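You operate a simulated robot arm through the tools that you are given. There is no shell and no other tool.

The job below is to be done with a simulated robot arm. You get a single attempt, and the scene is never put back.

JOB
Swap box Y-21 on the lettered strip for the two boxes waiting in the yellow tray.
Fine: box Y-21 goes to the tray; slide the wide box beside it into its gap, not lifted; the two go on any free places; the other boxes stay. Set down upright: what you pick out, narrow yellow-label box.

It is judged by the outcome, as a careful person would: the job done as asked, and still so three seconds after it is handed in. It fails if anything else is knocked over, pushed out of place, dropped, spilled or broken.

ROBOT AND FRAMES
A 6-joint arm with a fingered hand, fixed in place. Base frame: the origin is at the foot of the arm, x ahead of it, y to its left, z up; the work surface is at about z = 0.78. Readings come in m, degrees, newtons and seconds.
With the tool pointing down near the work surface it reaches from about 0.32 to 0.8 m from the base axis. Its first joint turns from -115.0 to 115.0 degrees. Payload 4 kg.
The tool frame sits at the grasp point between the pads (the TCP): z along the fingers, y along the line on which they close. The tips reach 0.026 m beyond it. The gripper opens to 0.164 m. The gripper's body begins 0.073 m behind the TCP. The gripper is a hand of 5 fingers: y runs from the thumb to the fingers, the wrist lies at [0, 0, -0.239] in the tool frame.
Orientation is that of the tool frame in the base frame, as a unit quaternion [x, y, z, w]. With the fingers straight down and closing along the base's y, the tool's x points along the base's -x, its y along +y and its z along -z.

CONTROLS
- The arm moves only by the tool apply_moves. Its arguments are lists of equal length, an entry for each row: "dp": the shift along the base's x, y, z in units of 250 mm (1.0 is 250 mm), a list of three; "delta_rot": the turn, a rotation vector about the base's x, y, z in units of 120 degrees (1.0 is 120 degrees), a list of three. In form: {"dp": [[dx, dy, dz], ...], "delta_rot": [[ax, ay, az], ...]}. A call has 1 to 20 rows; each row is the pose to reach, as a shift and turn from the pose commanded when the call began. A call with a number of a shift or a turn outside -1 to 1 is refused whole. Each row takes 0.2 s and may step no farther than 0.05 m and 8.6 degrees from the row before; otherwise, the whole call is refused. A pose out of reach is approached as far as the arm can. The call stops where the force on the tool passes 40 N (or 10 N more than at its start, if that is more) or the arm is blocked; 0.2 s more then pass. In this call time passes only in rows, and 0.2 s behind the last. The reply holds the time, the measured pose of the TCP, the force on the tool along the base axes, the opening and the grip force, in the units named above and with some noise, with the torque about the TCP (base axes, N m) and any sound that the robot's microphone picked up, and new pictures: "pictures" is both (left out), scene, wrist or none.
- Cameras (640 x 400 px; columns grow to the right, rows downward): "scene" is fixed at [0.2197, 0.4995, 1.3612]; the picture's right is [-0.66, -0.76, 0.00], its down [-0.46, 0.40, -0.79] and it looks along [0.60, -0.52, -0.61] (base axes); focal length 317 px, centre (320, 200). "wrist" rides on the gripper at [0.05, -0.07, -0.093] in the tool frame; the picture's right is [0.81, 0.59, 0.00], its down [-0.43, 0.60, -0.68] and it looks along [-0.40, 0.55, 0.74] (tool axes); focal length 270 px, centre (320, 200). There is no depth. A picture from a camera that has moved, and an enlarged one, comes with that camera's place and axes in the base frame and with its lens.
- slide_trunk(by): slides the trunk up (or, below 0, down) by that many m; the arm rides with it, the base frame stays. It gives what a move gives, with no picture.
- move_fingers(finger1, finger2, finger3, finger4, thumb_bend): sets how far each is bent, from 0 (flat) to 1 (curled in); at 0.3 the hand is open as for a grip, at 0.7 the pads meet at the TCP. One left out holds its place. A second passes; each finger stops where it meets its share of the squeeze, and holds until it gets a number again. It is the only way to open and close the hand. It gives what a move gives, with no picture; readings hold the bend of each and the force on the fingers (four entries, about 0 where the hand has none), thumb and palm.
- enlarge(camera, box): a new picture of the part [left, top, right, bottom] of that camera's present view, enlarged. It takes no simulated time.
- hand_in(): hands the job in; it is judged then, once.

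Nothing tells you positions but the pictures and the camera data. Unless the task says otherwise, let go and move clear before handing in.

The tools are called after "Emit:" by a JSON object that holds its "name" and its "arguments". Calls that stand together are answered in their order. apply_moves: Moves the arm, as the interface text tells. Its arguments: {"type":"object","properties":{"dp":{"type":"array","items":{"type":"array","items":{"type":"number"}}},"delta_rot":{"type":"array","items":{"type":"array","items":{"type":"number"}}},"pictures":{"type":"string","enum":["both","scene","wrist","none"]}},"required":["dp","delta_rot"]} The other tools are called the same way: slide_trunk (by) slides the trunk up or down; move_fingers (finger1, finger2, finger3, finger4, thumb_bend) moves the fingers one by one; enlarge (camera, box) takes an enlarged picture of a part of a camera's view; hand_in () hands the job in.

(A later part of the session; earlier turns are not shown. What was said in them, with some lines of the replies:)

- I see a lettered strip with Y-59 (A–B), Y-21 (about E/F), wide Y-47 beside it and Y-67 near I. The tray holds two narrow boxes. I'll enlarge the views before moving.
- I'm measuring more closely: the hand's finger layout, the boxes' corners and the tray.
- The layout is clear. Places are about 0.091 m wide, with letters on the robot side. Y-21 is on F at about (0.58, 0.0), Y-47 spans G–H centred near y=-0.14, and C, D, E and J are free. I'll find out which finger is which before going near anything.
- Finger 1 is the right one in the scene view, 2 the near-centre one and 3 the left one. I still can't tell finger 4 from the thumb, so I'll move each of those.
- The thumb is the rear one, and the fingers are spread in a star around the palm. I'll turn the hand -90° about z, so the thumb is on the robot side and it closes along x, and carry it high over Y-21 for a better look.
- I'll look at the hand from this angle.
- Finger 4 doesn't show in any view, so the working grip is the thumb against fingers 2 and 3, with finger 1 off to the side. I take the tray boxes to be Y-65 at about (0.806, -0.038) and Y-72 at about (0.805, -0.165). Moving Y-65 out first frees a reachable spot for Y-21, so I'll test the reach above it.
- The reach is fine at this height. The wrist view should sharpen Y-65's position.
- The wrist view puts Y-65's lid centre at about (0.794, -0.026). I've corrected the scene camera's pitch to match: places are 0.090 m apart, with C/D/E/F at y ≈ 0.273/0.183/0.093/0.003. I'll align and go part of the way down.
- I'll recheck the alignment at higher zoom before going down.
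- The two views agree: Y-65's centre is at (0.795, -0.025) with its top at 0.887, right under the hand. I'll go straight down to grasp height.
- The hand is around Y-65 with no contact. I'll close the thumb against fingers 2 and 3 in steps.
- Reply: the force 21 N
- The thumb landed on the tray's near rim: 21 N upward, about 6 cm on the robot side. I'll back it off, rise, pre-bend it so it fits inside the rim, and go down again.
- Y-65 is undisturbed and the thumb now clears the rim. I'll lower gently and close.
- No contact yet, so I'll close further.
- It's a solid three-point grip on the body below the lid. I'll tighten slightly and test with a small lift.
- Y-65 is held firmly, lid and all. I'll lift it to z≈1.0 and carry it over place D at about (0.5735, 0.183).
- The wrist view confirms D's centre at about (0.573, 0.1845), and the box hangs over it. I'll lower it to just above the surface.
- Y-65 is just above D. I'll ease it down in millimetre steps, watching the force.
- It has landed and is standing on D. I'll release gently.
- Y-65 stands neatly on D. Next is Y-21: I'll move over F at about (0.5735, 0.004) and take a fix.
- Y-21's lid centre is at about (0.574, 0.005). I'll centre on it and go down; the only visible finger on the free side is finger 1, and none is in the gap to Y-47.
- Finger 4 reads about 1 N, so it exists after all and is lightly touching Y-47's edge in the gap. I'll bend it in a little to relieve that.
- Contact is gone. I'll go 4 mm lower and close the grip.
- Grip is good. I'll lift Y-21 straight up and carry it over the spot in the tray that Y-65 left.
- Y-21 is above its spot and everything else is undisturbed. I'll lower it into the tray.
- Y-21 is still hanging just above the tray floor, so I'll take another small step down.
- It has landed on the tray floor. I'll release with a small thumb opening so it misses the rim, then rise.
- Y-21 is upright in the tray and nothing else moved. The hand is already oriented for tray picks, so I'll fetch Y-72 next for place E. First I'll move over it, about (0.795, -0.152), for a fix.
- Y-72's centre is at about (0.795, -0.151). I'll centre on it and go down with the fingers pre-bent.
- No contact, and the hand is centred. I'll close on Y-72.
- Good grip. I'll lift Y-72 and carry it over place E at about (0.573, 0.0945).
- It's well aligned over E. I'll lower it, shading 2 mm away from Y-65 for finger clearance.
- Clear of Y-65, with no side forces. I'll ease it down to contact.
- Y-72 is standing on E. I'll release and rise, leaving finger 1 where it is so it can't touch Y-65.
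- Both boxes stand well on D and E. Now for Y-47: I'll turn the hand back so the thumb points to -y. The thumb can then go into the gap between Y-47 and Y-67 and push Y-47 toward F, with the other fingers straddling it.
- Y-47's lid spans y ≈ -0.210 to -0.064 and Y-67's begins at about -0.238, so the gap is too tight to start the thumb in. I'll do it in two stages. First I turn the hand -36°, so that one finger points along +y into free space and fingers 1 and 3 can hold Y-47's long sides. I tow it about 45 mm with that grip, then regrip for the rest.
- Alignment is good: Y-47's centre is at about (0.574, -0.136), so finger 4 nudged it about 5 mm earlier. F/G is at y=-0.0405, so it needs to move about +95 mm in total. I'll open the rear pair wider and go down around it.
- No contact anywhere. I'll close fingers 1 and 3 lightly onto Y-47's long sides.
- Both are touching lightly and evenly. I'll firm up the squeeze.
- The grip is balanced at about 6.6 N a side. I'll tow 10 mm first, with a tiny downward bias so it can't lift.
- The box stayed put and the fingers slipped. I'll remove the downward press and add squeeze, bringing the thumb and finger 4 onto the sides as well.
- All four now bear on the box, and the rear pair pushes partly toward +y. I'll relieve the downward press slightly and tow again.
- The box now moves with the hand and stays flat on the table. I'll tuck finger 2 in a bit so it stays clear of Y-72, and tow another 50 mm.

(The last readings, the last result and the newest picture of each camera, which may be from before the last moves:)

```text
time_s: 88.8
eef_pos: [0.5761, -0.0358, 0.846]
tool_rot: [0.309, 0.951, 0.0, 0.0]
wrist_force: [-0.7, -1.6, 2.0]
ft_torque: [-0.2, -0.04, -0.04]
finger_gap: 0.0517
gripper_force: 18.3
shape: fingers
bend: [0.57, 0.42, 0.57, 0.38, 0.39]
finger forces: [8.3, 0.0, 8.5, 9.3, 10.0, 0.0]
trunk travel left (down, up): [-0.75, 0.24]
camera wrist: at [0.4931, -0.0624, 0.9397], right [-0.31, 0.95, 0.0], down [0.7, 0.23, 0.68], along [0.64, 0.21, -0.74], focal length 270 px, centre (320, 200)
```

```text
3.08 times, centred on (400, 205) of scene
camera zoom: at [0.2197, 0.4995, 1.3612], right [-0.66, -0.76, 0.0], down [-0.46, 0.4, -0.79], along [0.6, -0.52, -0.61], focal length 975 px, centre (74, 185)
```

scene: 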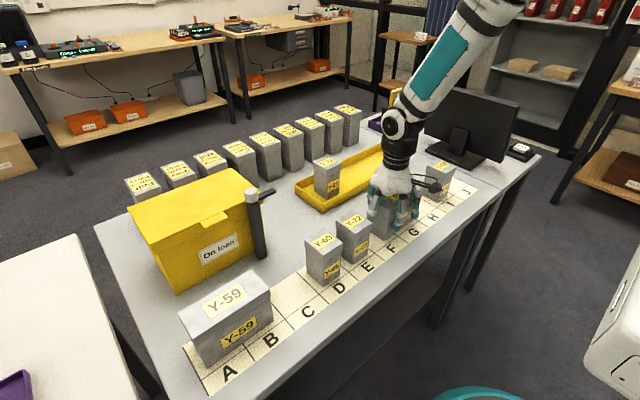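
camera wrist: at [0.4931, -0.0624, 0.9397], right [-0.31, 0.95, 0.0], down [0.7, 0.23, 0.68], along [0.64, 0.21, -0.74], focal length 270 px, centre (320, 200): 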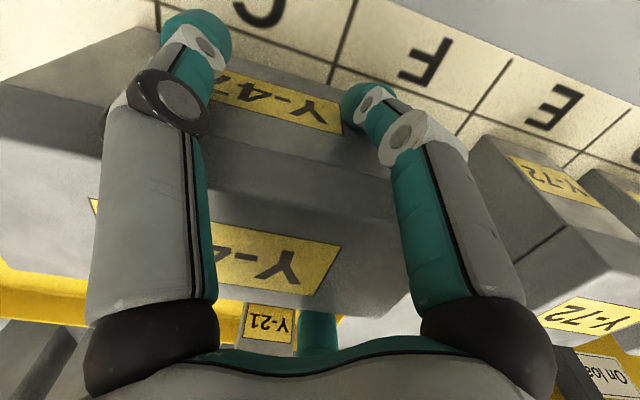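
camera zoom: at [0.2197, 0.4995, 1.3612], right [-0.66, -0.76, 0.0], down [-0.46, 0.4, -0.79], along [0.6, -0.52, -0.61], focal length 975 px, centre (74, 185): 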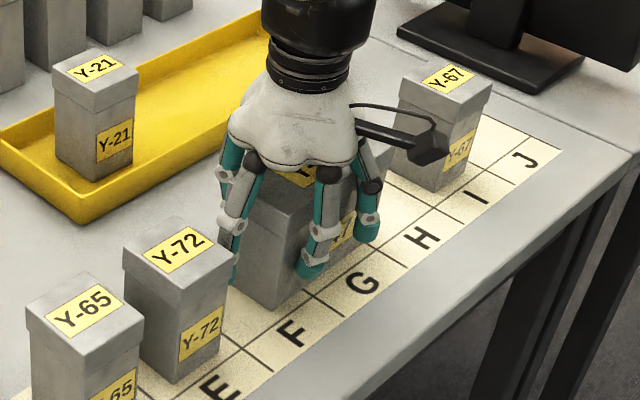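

Y-47 has slid about 60 mm smoothly. I'll release, rise, turn so the thumb points to -y into the now wide gap, and measure before the last push.

Emit:
{"name": "move_fingers", "arguments": {"finger4": 0.3, "thumb_bend": 0.3}}

Emit:
{"name": "move_fingers", "arguments": {"finger1": 0.45, "finger3": 0.45, "finger4": 0.05, "thumb_bend": 0.05}}

Emit:
{"name": "move_fingers", "arguments": {"finger1": 0.3, "finger3": 0.3}}

Emit:
{"name": "apply_moves", "arguments": {"dp": [[0, 0, 0.08], [0, 0, 0.2], [0, 0, 0.36], [0, 0, 0.52], [0, 0, 0.68], [0, 0, 0.68]], "delta_rot": [[0, 0, 0], [0, 0, 0], [0, 0, 0], [0, 0, 0], [0, 0, 0], [0, 0, 0]]}}

Emit:
{"name": "enlarge", "arguments": {"camera": "scene", "box": [330, 150, 480, 280]}}

Emit:
{"name": "enlarge", "arguments": {"camera": "wrist", "box": [120, 0, 460, 200]}}

```text
time_s: 89.8
eef_pos: [0.5763, -0.0366, 0.8459]
tool_rot: [0.309, 0.951, 0.0, 0.0]
wrist_force: [-0.9, 0.6, 0.5]
ft_torque: [0.0, 0.0, 0.0]
finger_gap: 0.067
gripper_force: 8.5
shape: fingers
bend: [0.57, 0.42, 0.57, 0.3, 0.3]
finger forces: [8.3, 0.0, 7.9, 0.0, 0.0, 0.0]
trunk travel left (down, up): [-0.75, 0.24]
```

```text
time_s: 90.8
eef_pos: [0.5756, -0.0352, 0.846]
tool_rot: [0.31, 0.951, 0.0, 0.001]
wrist_force: [0.5, -1.2, -0.6]
ft_torque: [-0.02, 0.01, 0.03]
finger_gap: 0.1025
gripper_force: 0.1
shape: fingers
bend: [0.45, 0.42, 0.45, 0.06, 0.05]
finger forces: [0.1, 0.1, 0.0, 0.0, 0.0, 0.2]
trunk travel left (down, up): [-0.75, 0.24]
```

```text
time_s: 91.8
eef_pos: [0.5757, -0.0363, 0.8455]
tool_rot: [0.309, 0.951, 0.0, 0.0]
wrist_force: [-0.4, 0.0, -0.1]
ft_torque: [-0.02, -0.01, 0.03]
finger_gap: 0.1105
gripper_force: 0.1
shape: fingers
bend: [0.3, 0.42, 0.3, 0.06, 0.05]
finger forces: [0.1, 0.0, 0.0, 0.0, 0.1, 0.0]
trunk travel left (down, up): [-0.75, 0.24]
```

```text
time_s: 93.2
eef_pos: [0.5728, -0.0353, 1.0156]
tool_rot: [0.309, 0.951, 0.001, 0.0]
wrist_force: [0.2, -0.3, 0.3]
ft_torque: [0.04, 0.0, 0.01]
finger_gap: 0.1103
gripper_force: 0.1
shape: fingers
bend: [0.3, 0.42, 0.3, 0.06, 0.05]
finger forces: [0.1, 0.0, 0.0, 0.1, 0.1, 0.0]
trunk travel left (down, up): [-0.75, 0.24]
camera wrist: at [0.4926, -0.062, 1.1109], right [-0.31, 0.95, 0.0], down [0.7, 0.23, 0.68], along [0.64, 0.21, -0.74], focal length 270 px, centre (320, 200)
```

scene: 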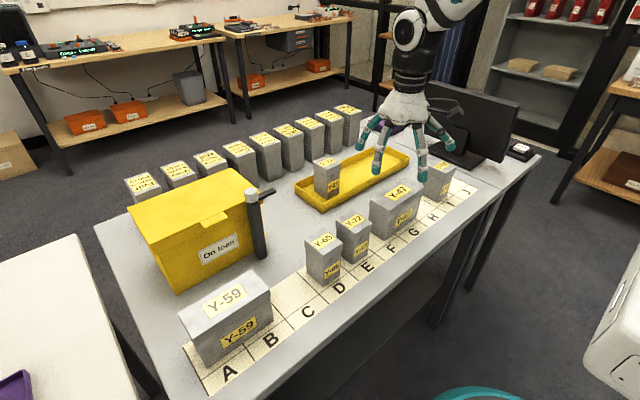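
wrist: 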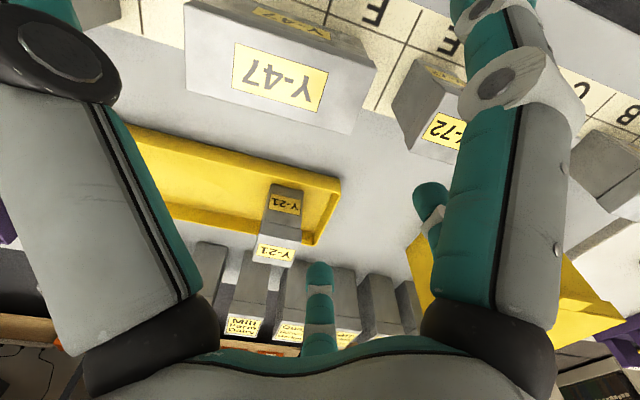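

```text
3.08 times, centred on (405, 215) of scene
camera zoom: at [0.2197, 0.4995, 1.3612], right [-0.66, -0.76, 0.0], down [-0.46, 0.4, -0.79], along [0.6, -0.52, -0.61], focal length 975 px, centre (58, 154)
```

zoom: 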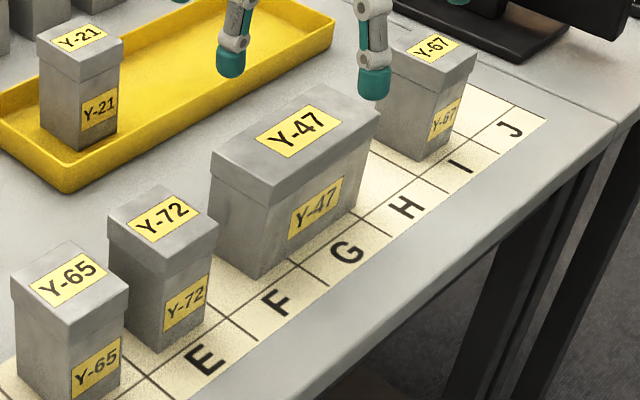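

```text
1.88 times, centred on (290, 100) of wrist
camera zoom: at [0.4926, -0.062, 1.1109], right [-0.31, 0.95, 0.0], down [0.7, 0.23, 0.68], along [0.64, 0.21, -0.74], focal length 509 px, centre (376, 388)
```

zoom: 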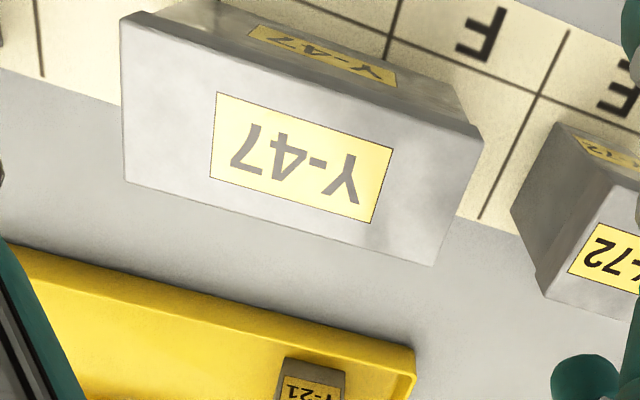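

Y-47's centre is now at y≈-0.070, so about 29 mm remain to the F/G line, and the gap to Y-67 is about 96 mm. I'll turn back so the thumb points to -y and position for a push from behind.

Emit:
{"name": "move_fingers", "arguments": {"finger1": 0.3, "finger2": 0.08, "finger3": 0.08, "finger4": 0.3, "thumb_bend": 0.47}}

Emit:
{"name": "apply_moves", "arguments": {"dp": [[0, -0.054, 0], [0, -0.108, 0], [0, -0.162, 0], [0, -0.216, 0], [0, -0.27, 0], [0, -0.27, -0.12], [0, -0.27, -0.24], [0, -0.27, -0.24]], "delta_rot": [[0, 0, 0.06], [0, 0, 0.12], [0, 0, 0.18], [0, 0, 0.24], [0, 0, 0.3], [0, 0, 0.3], [0, 0, 0.3], [0, 0, 0.3]]}}

Emit:
{"name": "enlarge", "arguments": {"camera": "scene", "box": [350, 110, 490, 250]}}

Emit:
{"name": "enlarge", "arguments": {"camera": "wrist", "box": [180, 0, 460, 200]}}

```text
time_s: 94.2
eef_pos: [0.5749, -0.0363, 1.0155]
tool_rot: [0.309, 0.951, 0.0, 0.0]
wrist_force: [0.1, 0.0, 0.9]
ft_torque: [0.03, 0.02, 0.01]
finger_gap: 0.075
gripper_force: 0.1
shape: fingers
bend: [0.3, 0.08, 0.08, 0.3, 0.47]
finger forces: [0.1, 0.1, 0.0, 0.1, 0.1, 0.0]
trunk travel left (down, up): [-0.75, 0.24]
```

```text
time_s: 96.0
eef_pos: [0.5752, -0.1031, 0.9536]
tool_rot: [0.0, 1.0, 0.001, 0.001]
wrist_force: [0.9, -1.1, -0.6]
ft_torque: [0.02, 0.0, -0.01]
finger_gap: 0.0748
gripper_force: 0.1
shape: fingers
bend: [0.3, 0.08, 0.08, 0.3, 0.47]
finger forces: [0.0, 0.0, 0.0, 0.0, 0.0, 0.0]
trunk travel left (down, up): [-0.75, 0.24]
camera wrist: at [0.5245, -0.1724, 1.0478], right [-0.81, 0.59, 0.0], down [0.43, 0.6, 0.68], along [0.4, 0.55, -0.74], focal length 270 px, centre (320, 200)
```

scene: 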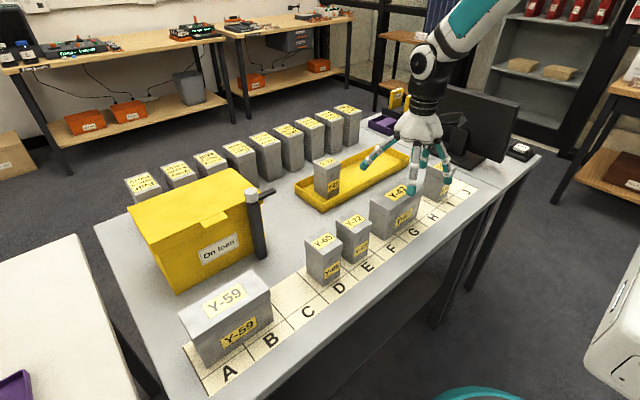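
wrist: 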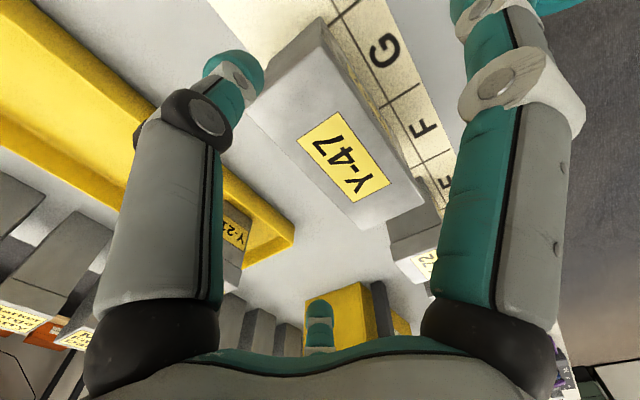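

```text
2.86 times, centred on (420, 180) of scene
camera zoom: at [0.2197, 0.4995, 1.3612], right [-0.66, -0.76, 0.0], down [-0.46, 0.4, -0.79], along [0.6, -0.52, -0.61], focal length 905 px, centre (34, 257)
```

zoom: 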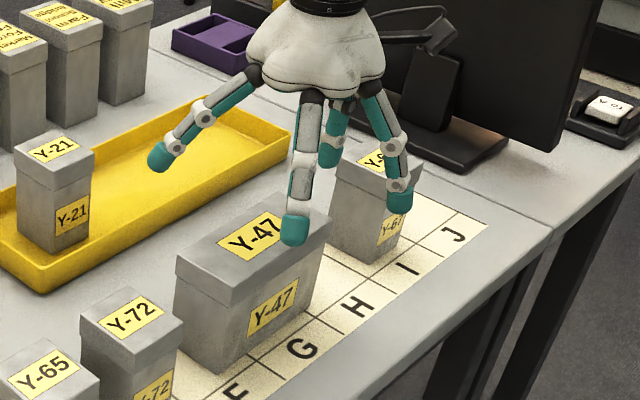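

```text
2.00 times, centred on (320, 100) of wrist
camera zoom: at [0.5245, -0.1724, 1.0478], right [-0.81, 0.59, 0.0], down [0.43, 0.6, 0.68], along [0.4, 0.55, -0.74], focal length 541 px, centre (320, 400)
```

zoom: 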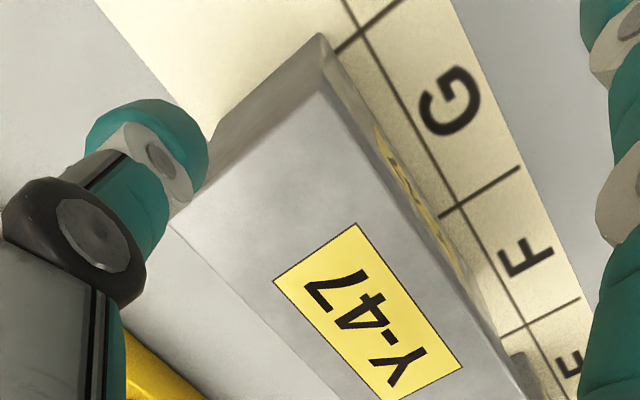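

Y-47's rear lid edge is at y≈-0.141, and the thumb will come down about 9 mm behind it. Going down.

Emit:
{"name": "apply_moves", "arguments": {"dp": [[0, -0.008, -0.08], [0, -0.008, -0.16], [0, -0.008, -0.24], [0, -0.008, -0.32], [0, -0.008, -0.39], [0, -0.008, -0.43], [0, -0.008, -0.43]], "delta_rot": [[0, 0, 0], [0, 0, 0], [0, 0, 0], [0, 0, 0], [0, 0, 0], [0, 0, 0], [0, 0, 0]]}}

Emit:
{"name": "enlarge", "arguments": {"camera": "scene", "box": [350, 130, 470, 260]}}

```text
time_s: 97.6
eef_pos: [0.5764, -0.1049, 0.8481]
tool_rot: [0.0, 1.0, 0.0, 0.0]
wrist_force: [0.6, -0.8, -0.4]
ft_torque: [-0.01, -0.02, 0.01]
finger_gap: 0.0749
gripper_force: 0.1
shape: fingers
bend: [0.3, 0.08, 0.08, 0.3, 0.47]
finger forces: [0.1, 0.0, 0.0, 0.0, 0.0, 0.1]
trunk travel left (down, up): [-0.75, 0.24]
camera wrist: at [0.5253, -0.1747, 0.9427], right [-0.81, 0.59, 0.0], down [0.43, 0.6, 0.68], along [0.4, 0.55, -0.74], focal length 270 px, centre (320, 200)
```

scene: 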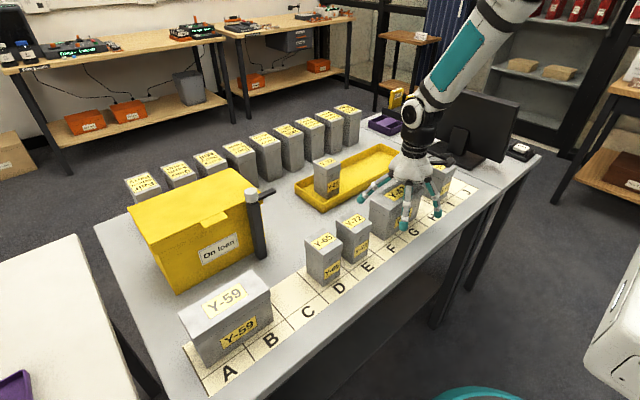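
wrist: 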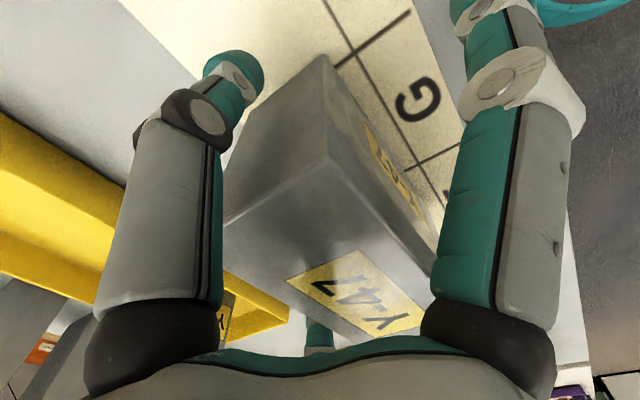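

```text
3.08 times, centred on (410, 195) of scene
camera zoom: at [0.2197, 0.4995, 1.3612], right [-0.66, -0.76, 0.0], down [-0.46, 0.4, -0.79], along [0.6, -0.52, -0.61], focal length 975 px, centre (43, 215)
```

zoom: 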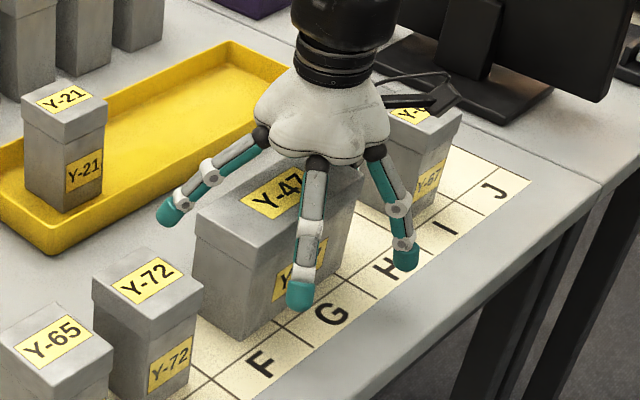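

The thumb is in the gap without contact. I'll bring fingers 1 and 4 close to the sides as loose guides, then push forward slowly until the thumb makes contact.

Emit:
{"name": "move_fingers", "arguments": {"finger1": 0.52, "finger4": 0.52}}

Emit:
{"name": "apply_moves", "arguments": {"dp": [[0, 0.01, 0], [0, 0.02, 0], [0, 0.03, 0], [0, 0.04, 0], [0, 0.05, 0], [0, 0.05, 0]], "delta_rot": [[0, 0, 0], [0, 0, 0], [0, 0, 0], [0, 0, 0], [0, 0, 0], [0, 0, 0]], "pictures": "wrist"}}

```text
time_s: 98.6
eef_pos: [0.5761, -0.1054, 0.8477]
tool_rot: [0.0, 1.0, 0.0, 0.0]
wrist_force: [0.0, -0.6, -0.8]
ft_torque: [0.0, -0.01, -0.01]
finger_gap: 0.0443
gripper_force: 0.0
shape: fingers
bend: [0.52, 0.08, 0.08, 0.52, 0.47]
finger forces: [0.1, 0.0, 0.0, 0.0, 0.0, 0.0]
trunk travel left (down, up): [-0.75, 0.24]
```

```text
time_s: 100.0
eef_pos: [0.5753, -0.0927, 0.8485]
tool_rot: [0.0, 1.0, 0.0, 0.0]
wrist_force: [0.7, -2.1, 1.1]
ft_torque: [0.03, 0.0, 0.01]
finger_gap: 0.0446
gripper_force: 0.9
shape: fingers
bend: [0.52, 0.08, 0.08, 0.52, 0.47]
finger forces: [0.0, 0.0, 0.1, 0.0, 1.4, 0.1]
trunk travel left (down, up): [-0.75, 0.24]
camera wrist: at [0.5242, -0.1625, 0.9421], right [-0.81, 0.59, 0.0], down [0.43, 0.6, 0.68], along [0.4, 0.55, -0.74], focal length 270 px, centre (320, 200)
```

wrist: 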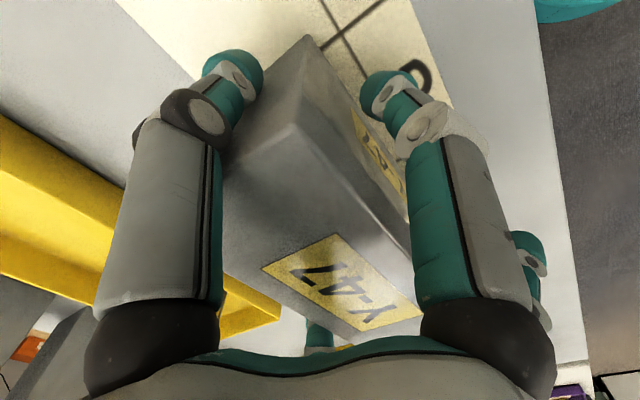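

The thumb is touching Y-47's rear. I'll push about 22 mm and then measure.

Emit:
{"name": "apply_moves", "arguments": {"dp": [[0, 0.012, 0], [0, 0.024, 0], [0, 0.036, 0], [0, 0.048, 0], [0, 0.06, 0], [0, 0.074, 0], [0, 0.088, 0], [0, 0.088, 0]], "delta_rot": [[0, 0, 0], [0, 0, 0], [0, 0, 0], [0, 0, 0], [0, 0, 0], [0, 0, 0], [0, 0, 0], [0, 0, 0]]}}

Emit:
{"name": "enlarge", "arguments": {"camera": "scene", "box": [340, 150, 460, 280]}}

```text
time_s: 101.8
eef_pos: [0.5747, -0.0708, 0.8484]
tool_rot: [0.0, 1.0, 0.0, -0.001]
wrist_force: [-0.4, -2.0, 1.1]
ft_torque: [-0.02, -0.01, 0.0]
finger_gap: 0.0449
gripper_force: 1.4
shape: fingers
bend: [0.52, 0.08, 0.08, 0.52, 0.47]
finger forces: [0.0, 0.1, 0.1, 0.1, 2.1, 0.1]
trunk travel left (down, up): [-0.75, 0.24]
camera wrist: at [0.5239, -0.1409, 0.9422], right [-0.81, 0.59, 0.0], down [0.43, 0.6, 0.68], along [0.4, 0.55, -0.74], focal length 270 px, centre (320, 200)
```

scene: 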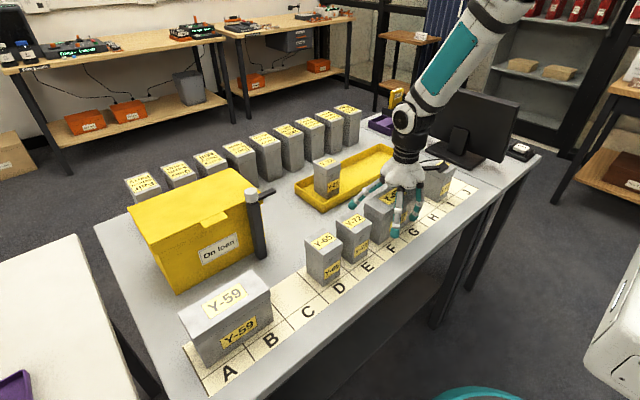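
wrist: 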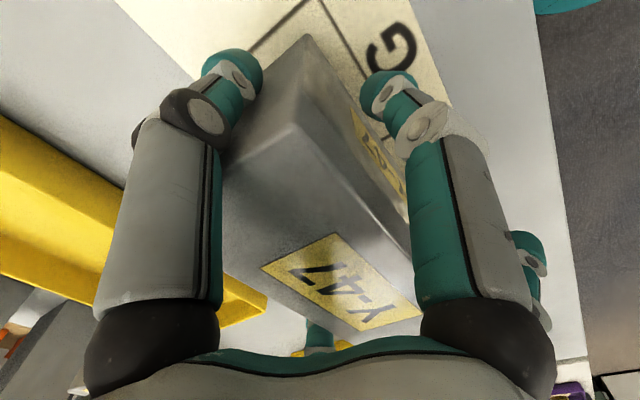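

```text
3.08 times, centred on (400, 215) of scene
camera zoom: at [0.2197, 0.4995, 1.3612], right [-0.66, -0.76, 0.0], down [-0.46, 0.4, -0.79], along [0.6, -0.52, -0.61], focal length 975 px, centre (74, 154)
```

zoom: 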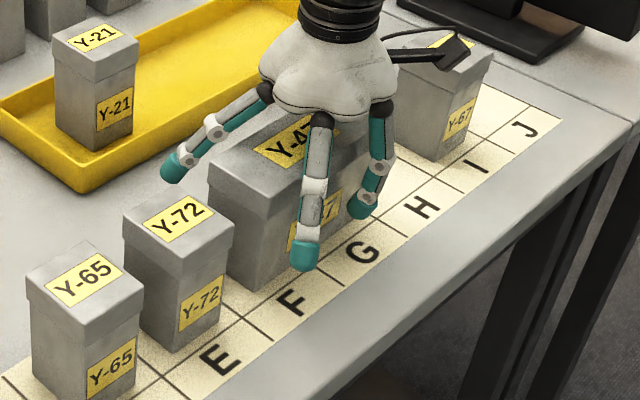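

By the G/H line, Y-47's centre is at about y=-0.048, so roughly 7 mm remain. I'll make the last push.

Emit:
{"name": "apply_moves", "arguments": {"dp": [[0, 0.008, 0], [0, 0.016, 0], [0, 0.023, 0], [0, 0.029, 0], [0, 0.029, 0]], "delta_rot": [[0, 0, 0], [0, 0, 0], [0, 0, 0], [0, 0, 0], [0, 0, 0]], "pictures": "none"}}

Emit:
{"name": "enlarge", "arguments": {"camera": "wrist", "box": [180, 0, 460, 160]}}

Emit:
{"name": "enlarge", "arguments": {"camera": "scene", "box": [340, 150, 460, 280]}}

```text
time_s: 103.0
eef_pos: [0.5756, -0.0642, 0.8478]
tool_rot: [0.0, 1.0, 0.0, 0.001]
wrist_force: [-0.4, -2.7, 0.4]
ft_torque: [0.02, 0.05, 0.01]
finger_gap: 0.0449
gripper_force: 1.0
shape: fingers
bend: [0.52, 0.08, 0.08, 0.52, 0.47]
finger forces: [0.1, 0.0, 0.0, 0.0, 2.1, 0.0]
trunk travel left (down, up): [-0.75, 0.24]
```

```text
2.29 times, centred on (320, 80) of wrist
camera zoom: at [0.5245, -0.1341, 0.942], right [-0.81, 0.59, 0.0], down [0.43, 0.6, 0.68], along [0.4, 0.55, -0.74], focal length 618 px, centre (320, 474)
```

zoom: 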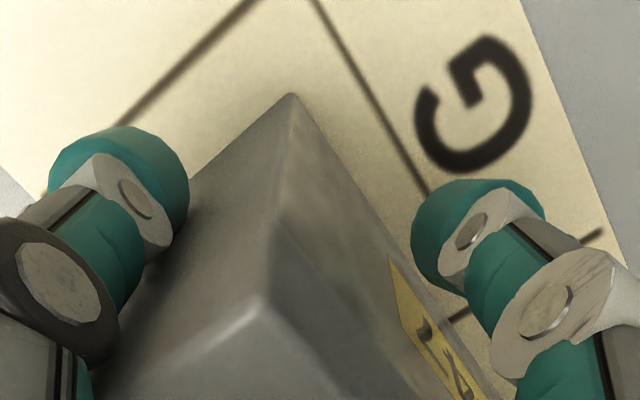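

```text
3.08 times, centred on (400, 215) of scene
camera zoom: at [0.2197, 0.4995, 1.3612], right [-0.66, -0.76, 0.0], down [-0.46, 0.4, -0.79], along [0.6, -0.52, -0.61], focal length 975 px, centre (74, 154)
```

zoom: 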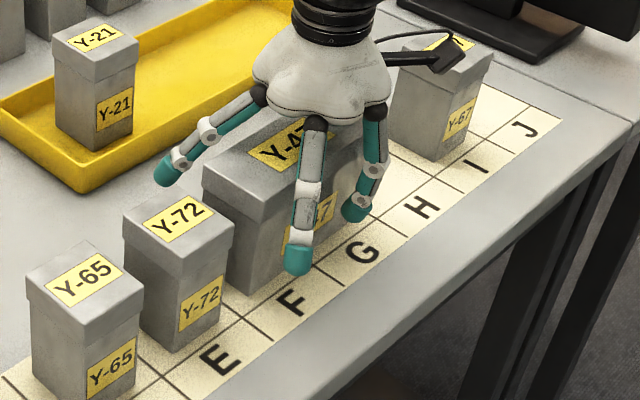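

Y-47 is within about 2 mm of centre across F–G. I'll back the thumb off, open up, rise and check.

Emit:
{"name": "apply_moves", "arguments": {"dp": [[0, -0.015, 0], [0, -0.03, 0], [0, -0.03, 0]], "delta_rot": [[0, 0, 0], [0, 0, 0], [0, 0, 0]], "pictures": "none"}}

Emit:
{"name": "move_fingers", "arguments": {"finger1": 0.35, "finger4": 0.35}}

Emit:
{"name": "apply_moves", "arguments": {"dp": [[0, 0, 0.08], [0, 0, 0.2], [0, 0, 0.36], [0, 0, 0.54], [0, 0, 0.72], [0, 0, 0.72]], "delta_rot": [[0, 0, 0], [0, 0, 0], [0, 0, 0], [0, 0, 0], [0, 0, 0], [0, 0, 0]]}}

Emit:
{"name": "enlarge", "arguments": {"camera": "scene", "box": [290, 150, 490, 290]}}

Emit:
{"name": "enlarge", "arguments": {"camera": "wrist", "box": [200, 0, 480, 260]}}

```text
time_s: 103.8
eef_pos: [0.5755, -0.0715, 0.8478]
tool_rot: [0.001, 1.0, 0.0, 0.0]
wrist_force: [0.2, 0.7, -0.2]
ft_torque: [0.02, 0.01, 0.02]
finger_gap: 0.0443
gripper_force: 0.1
shape: fingers
bend: [0.52, 0.08, 0.08, 0.52, 0.47]
finger forces: [0.1, 0.0, 0.1, 0.1, 0.1, 0.0]
trunk travel left (down, up): [-0.75, 0.24]
```

```text
time_s: 104.8
eef_pos: [0.5758, -0.0716, 0.8481]
tool_rot: [0.0, 1.0, 0.0, 0.0]
wrist_force: [0.3, 0.2, -0.9]
ft_torque: [-0.01, -0.01, 0.0]
finger_gap: 0.067
gripper_force: 0.0
shape: fingers
bend: [0.35, 0.08, 0.08, 0.35, 0.47]
finger forces: [0.0, 0.0, 0.0, 0.1, 0.1, 0.0]
trunk travel left (down, up): [-0.75, 0.24]
```

```text
time_s: 106.2
eef_pos: [0.5737, -0.0701, 1.0271]
tool_rot: [0.0, 1.0, 0.001, 0.0]
wrist_force: [0.0, 0.0, 0.6]
ft_torque: [-0.03, 0.01, 0.0]
finger_gap: 0.0668
gripper_force: 0.1
shape: fingers
bend: [0.35, 0.08, 0.08, 0.35, 0.47]
finger forces: [0.1, 0.0, 0.1, 0.0, 0.0, 0.0]
trunk travel left (down, up): [-0.75, 0.24]
camera wrist: at [0.5225, -0.14, 1.1219], right [-0.81, 0.59, 0.0], down [0.43, 0.6, 0.68], along [0.4, 0.55, -0.74], focal length 270 px, centre (320, 200)
```

scene: 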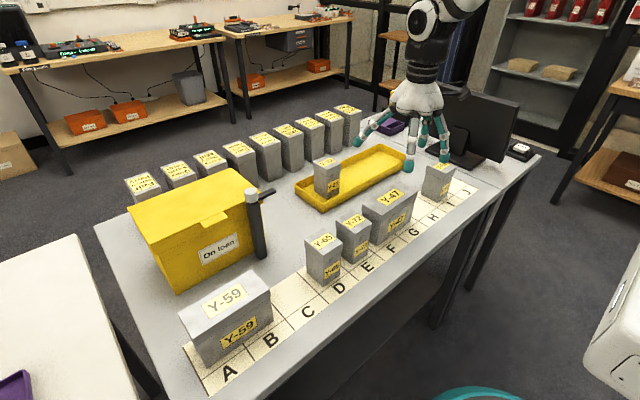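
wrist: 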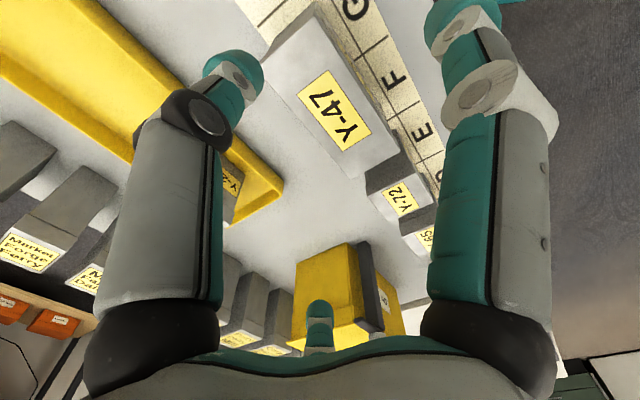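

```text
2.86 times, centred on (390, 220) of scene
camera zoom: at [0.2197, 0.4995, 1.3612], right [-0.66, -0.76, 0.0], down [-0.46, 0.4, -0.79], along [0.6, -0.52, -0.61], focal length 905 px, centre (120, 143)
```

zoom: 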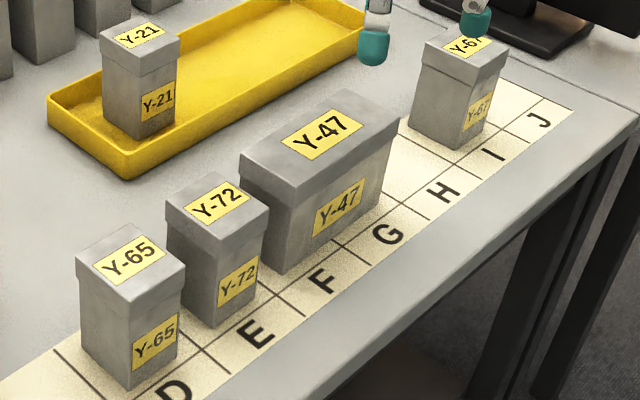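

```text
1.54 times, centred on (340, 130) of wrist
camera zoom: at [0.5225, -0.14, 1.1219], right [-0.81, 0.59, 0.0], down [0.43, 0.6, 0.68], along [0.4, 0.55, -0.74], focal length 416 px, centre (289, 308)
```

zoom: 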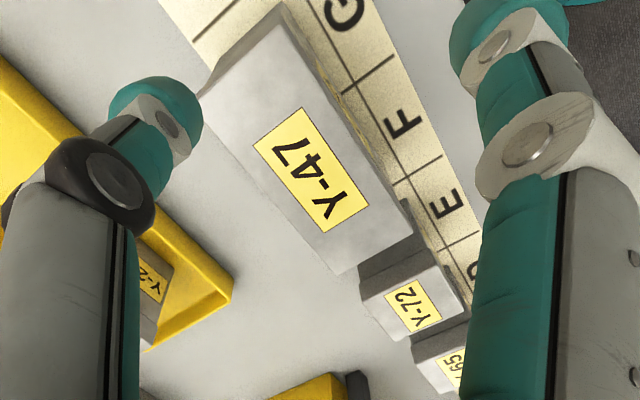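

Y-47 is centred across F–G with even margins. Y-72 is on E, Y-65 on D, Y-21 is in the tray, and the rest are untouched. I'll move the hand well clear and take one last look.

Emit:
{"name": "apply_moves", "arguments": {"dp": [[0, 0, 0.15], [0, 0, 0.3], [-0.05, -0.1, 0.4], [-0.1, -0.25, 0.4], [-0.15, -0.4, 0.4], [-0.15, -0.4, 0.4]], "delta_rot": [[0, 0, 0], [0, 0, 0], [0, 0, 0], [0, 0, 0], [0, 0, 0], [0, 0, 0]], "pictures": "scene"}}

Emit:
{"name": "enlarge", "arguments": {"camera": "scene", "box": [280, 120, 500, 300]}}

```text
time_s: 107.6
eef_pos: [0.5372, -0.1695, 1.1299]
tool_rot: [0.0, 1.0, 0.0, 0.0]
wrist_force: [-0.4, 0.3, -1.1]
ft_torque: [-0.01, 0.02, 0.01]
finger_gap: 0.0671
gripper_force: 0.0
shape: fingers
bend: [0.35, 0.08, 0.08, 0.35, 0.47]
finger forces: [0.1, 0.1, 0.1, 0.0, 0.0, 0.0]
trunk travel left (down, up): [-0.75, 0.24]
```

scene: 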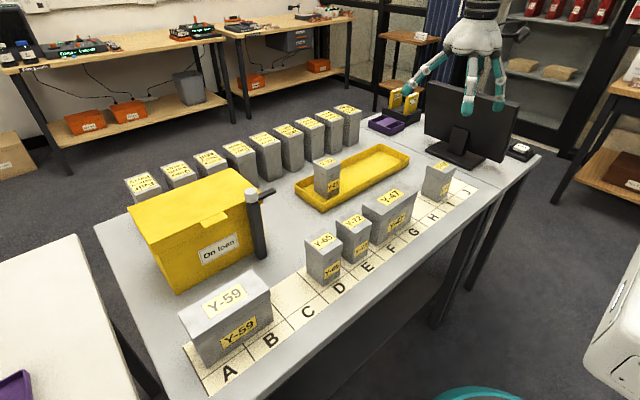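

```text
2.22 times, centred on (390, 210) of scene
camera zoom: at [0.2197, 0.4995, 1.3612], right [-0.66, -0.76, 0.0], down [-0.46, 0.4, -0.79], along [0.6, -0.52, -0.61], focal length 704 px, centre (164, 178)
```

zoom: 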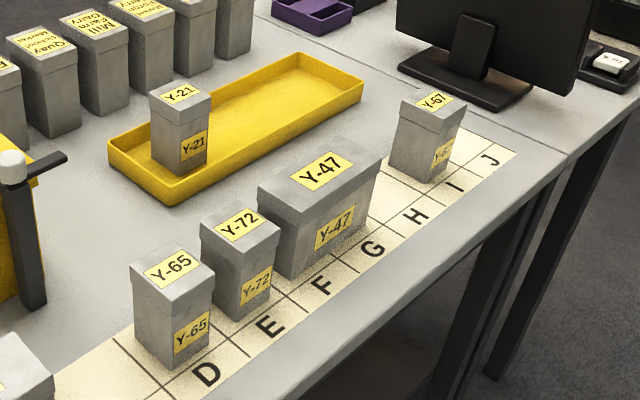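

One last check that Y-67 hasn't shifted, using the same zoom as at the start.

Emit:
{"name": "enlarge", "arguments": {"camera": "scene", "box": [380, 150, 480, 230]}}

```text
5.00 times, centred on (430, 190) of scene
camera zoom: at [0.2197, 0.4995, 1.3612], right [-0.66, -0.76, 0.0], down [-0.46, 0.4, -0.79], along [0.6, -0.52, -0.61], focal length 1584 px, centre (-230, 250)
```

zoom: 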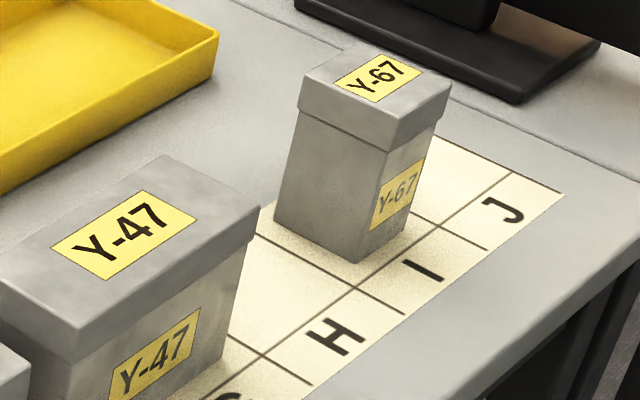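

Y-67 is at exactly the same pixels as at the start. Every box is upright and in place, and the hand is clear, so I'm handing in.

Emit:
{"name": "hand_in", "arguments": {}}

```text
The job is handed in.
```

The swap is finished and handed in; I haven't seen the judging result.

- **Y-21:** it is standing upright in the yellow tray, in the spot Y-65 left.
- **Y-47:** it was slid along the strip, not lifted, and now covers F and G to within about 2 mm of centre.
- **Y-65 and Y-72:** they stand upright on D and E.
- **Other boxes:** Y-67 is exactly where it started, and Y-59 and the rest were never touched.

Two small contacts happened along the way. The thumb pressed on the tray's near rim during the first grasp. A finger also nudged Y-47 by about 5 mm while I was picking up Y-21, before the slide. I saw no shift in the tray, and the slide took up the nudge to Y-47.
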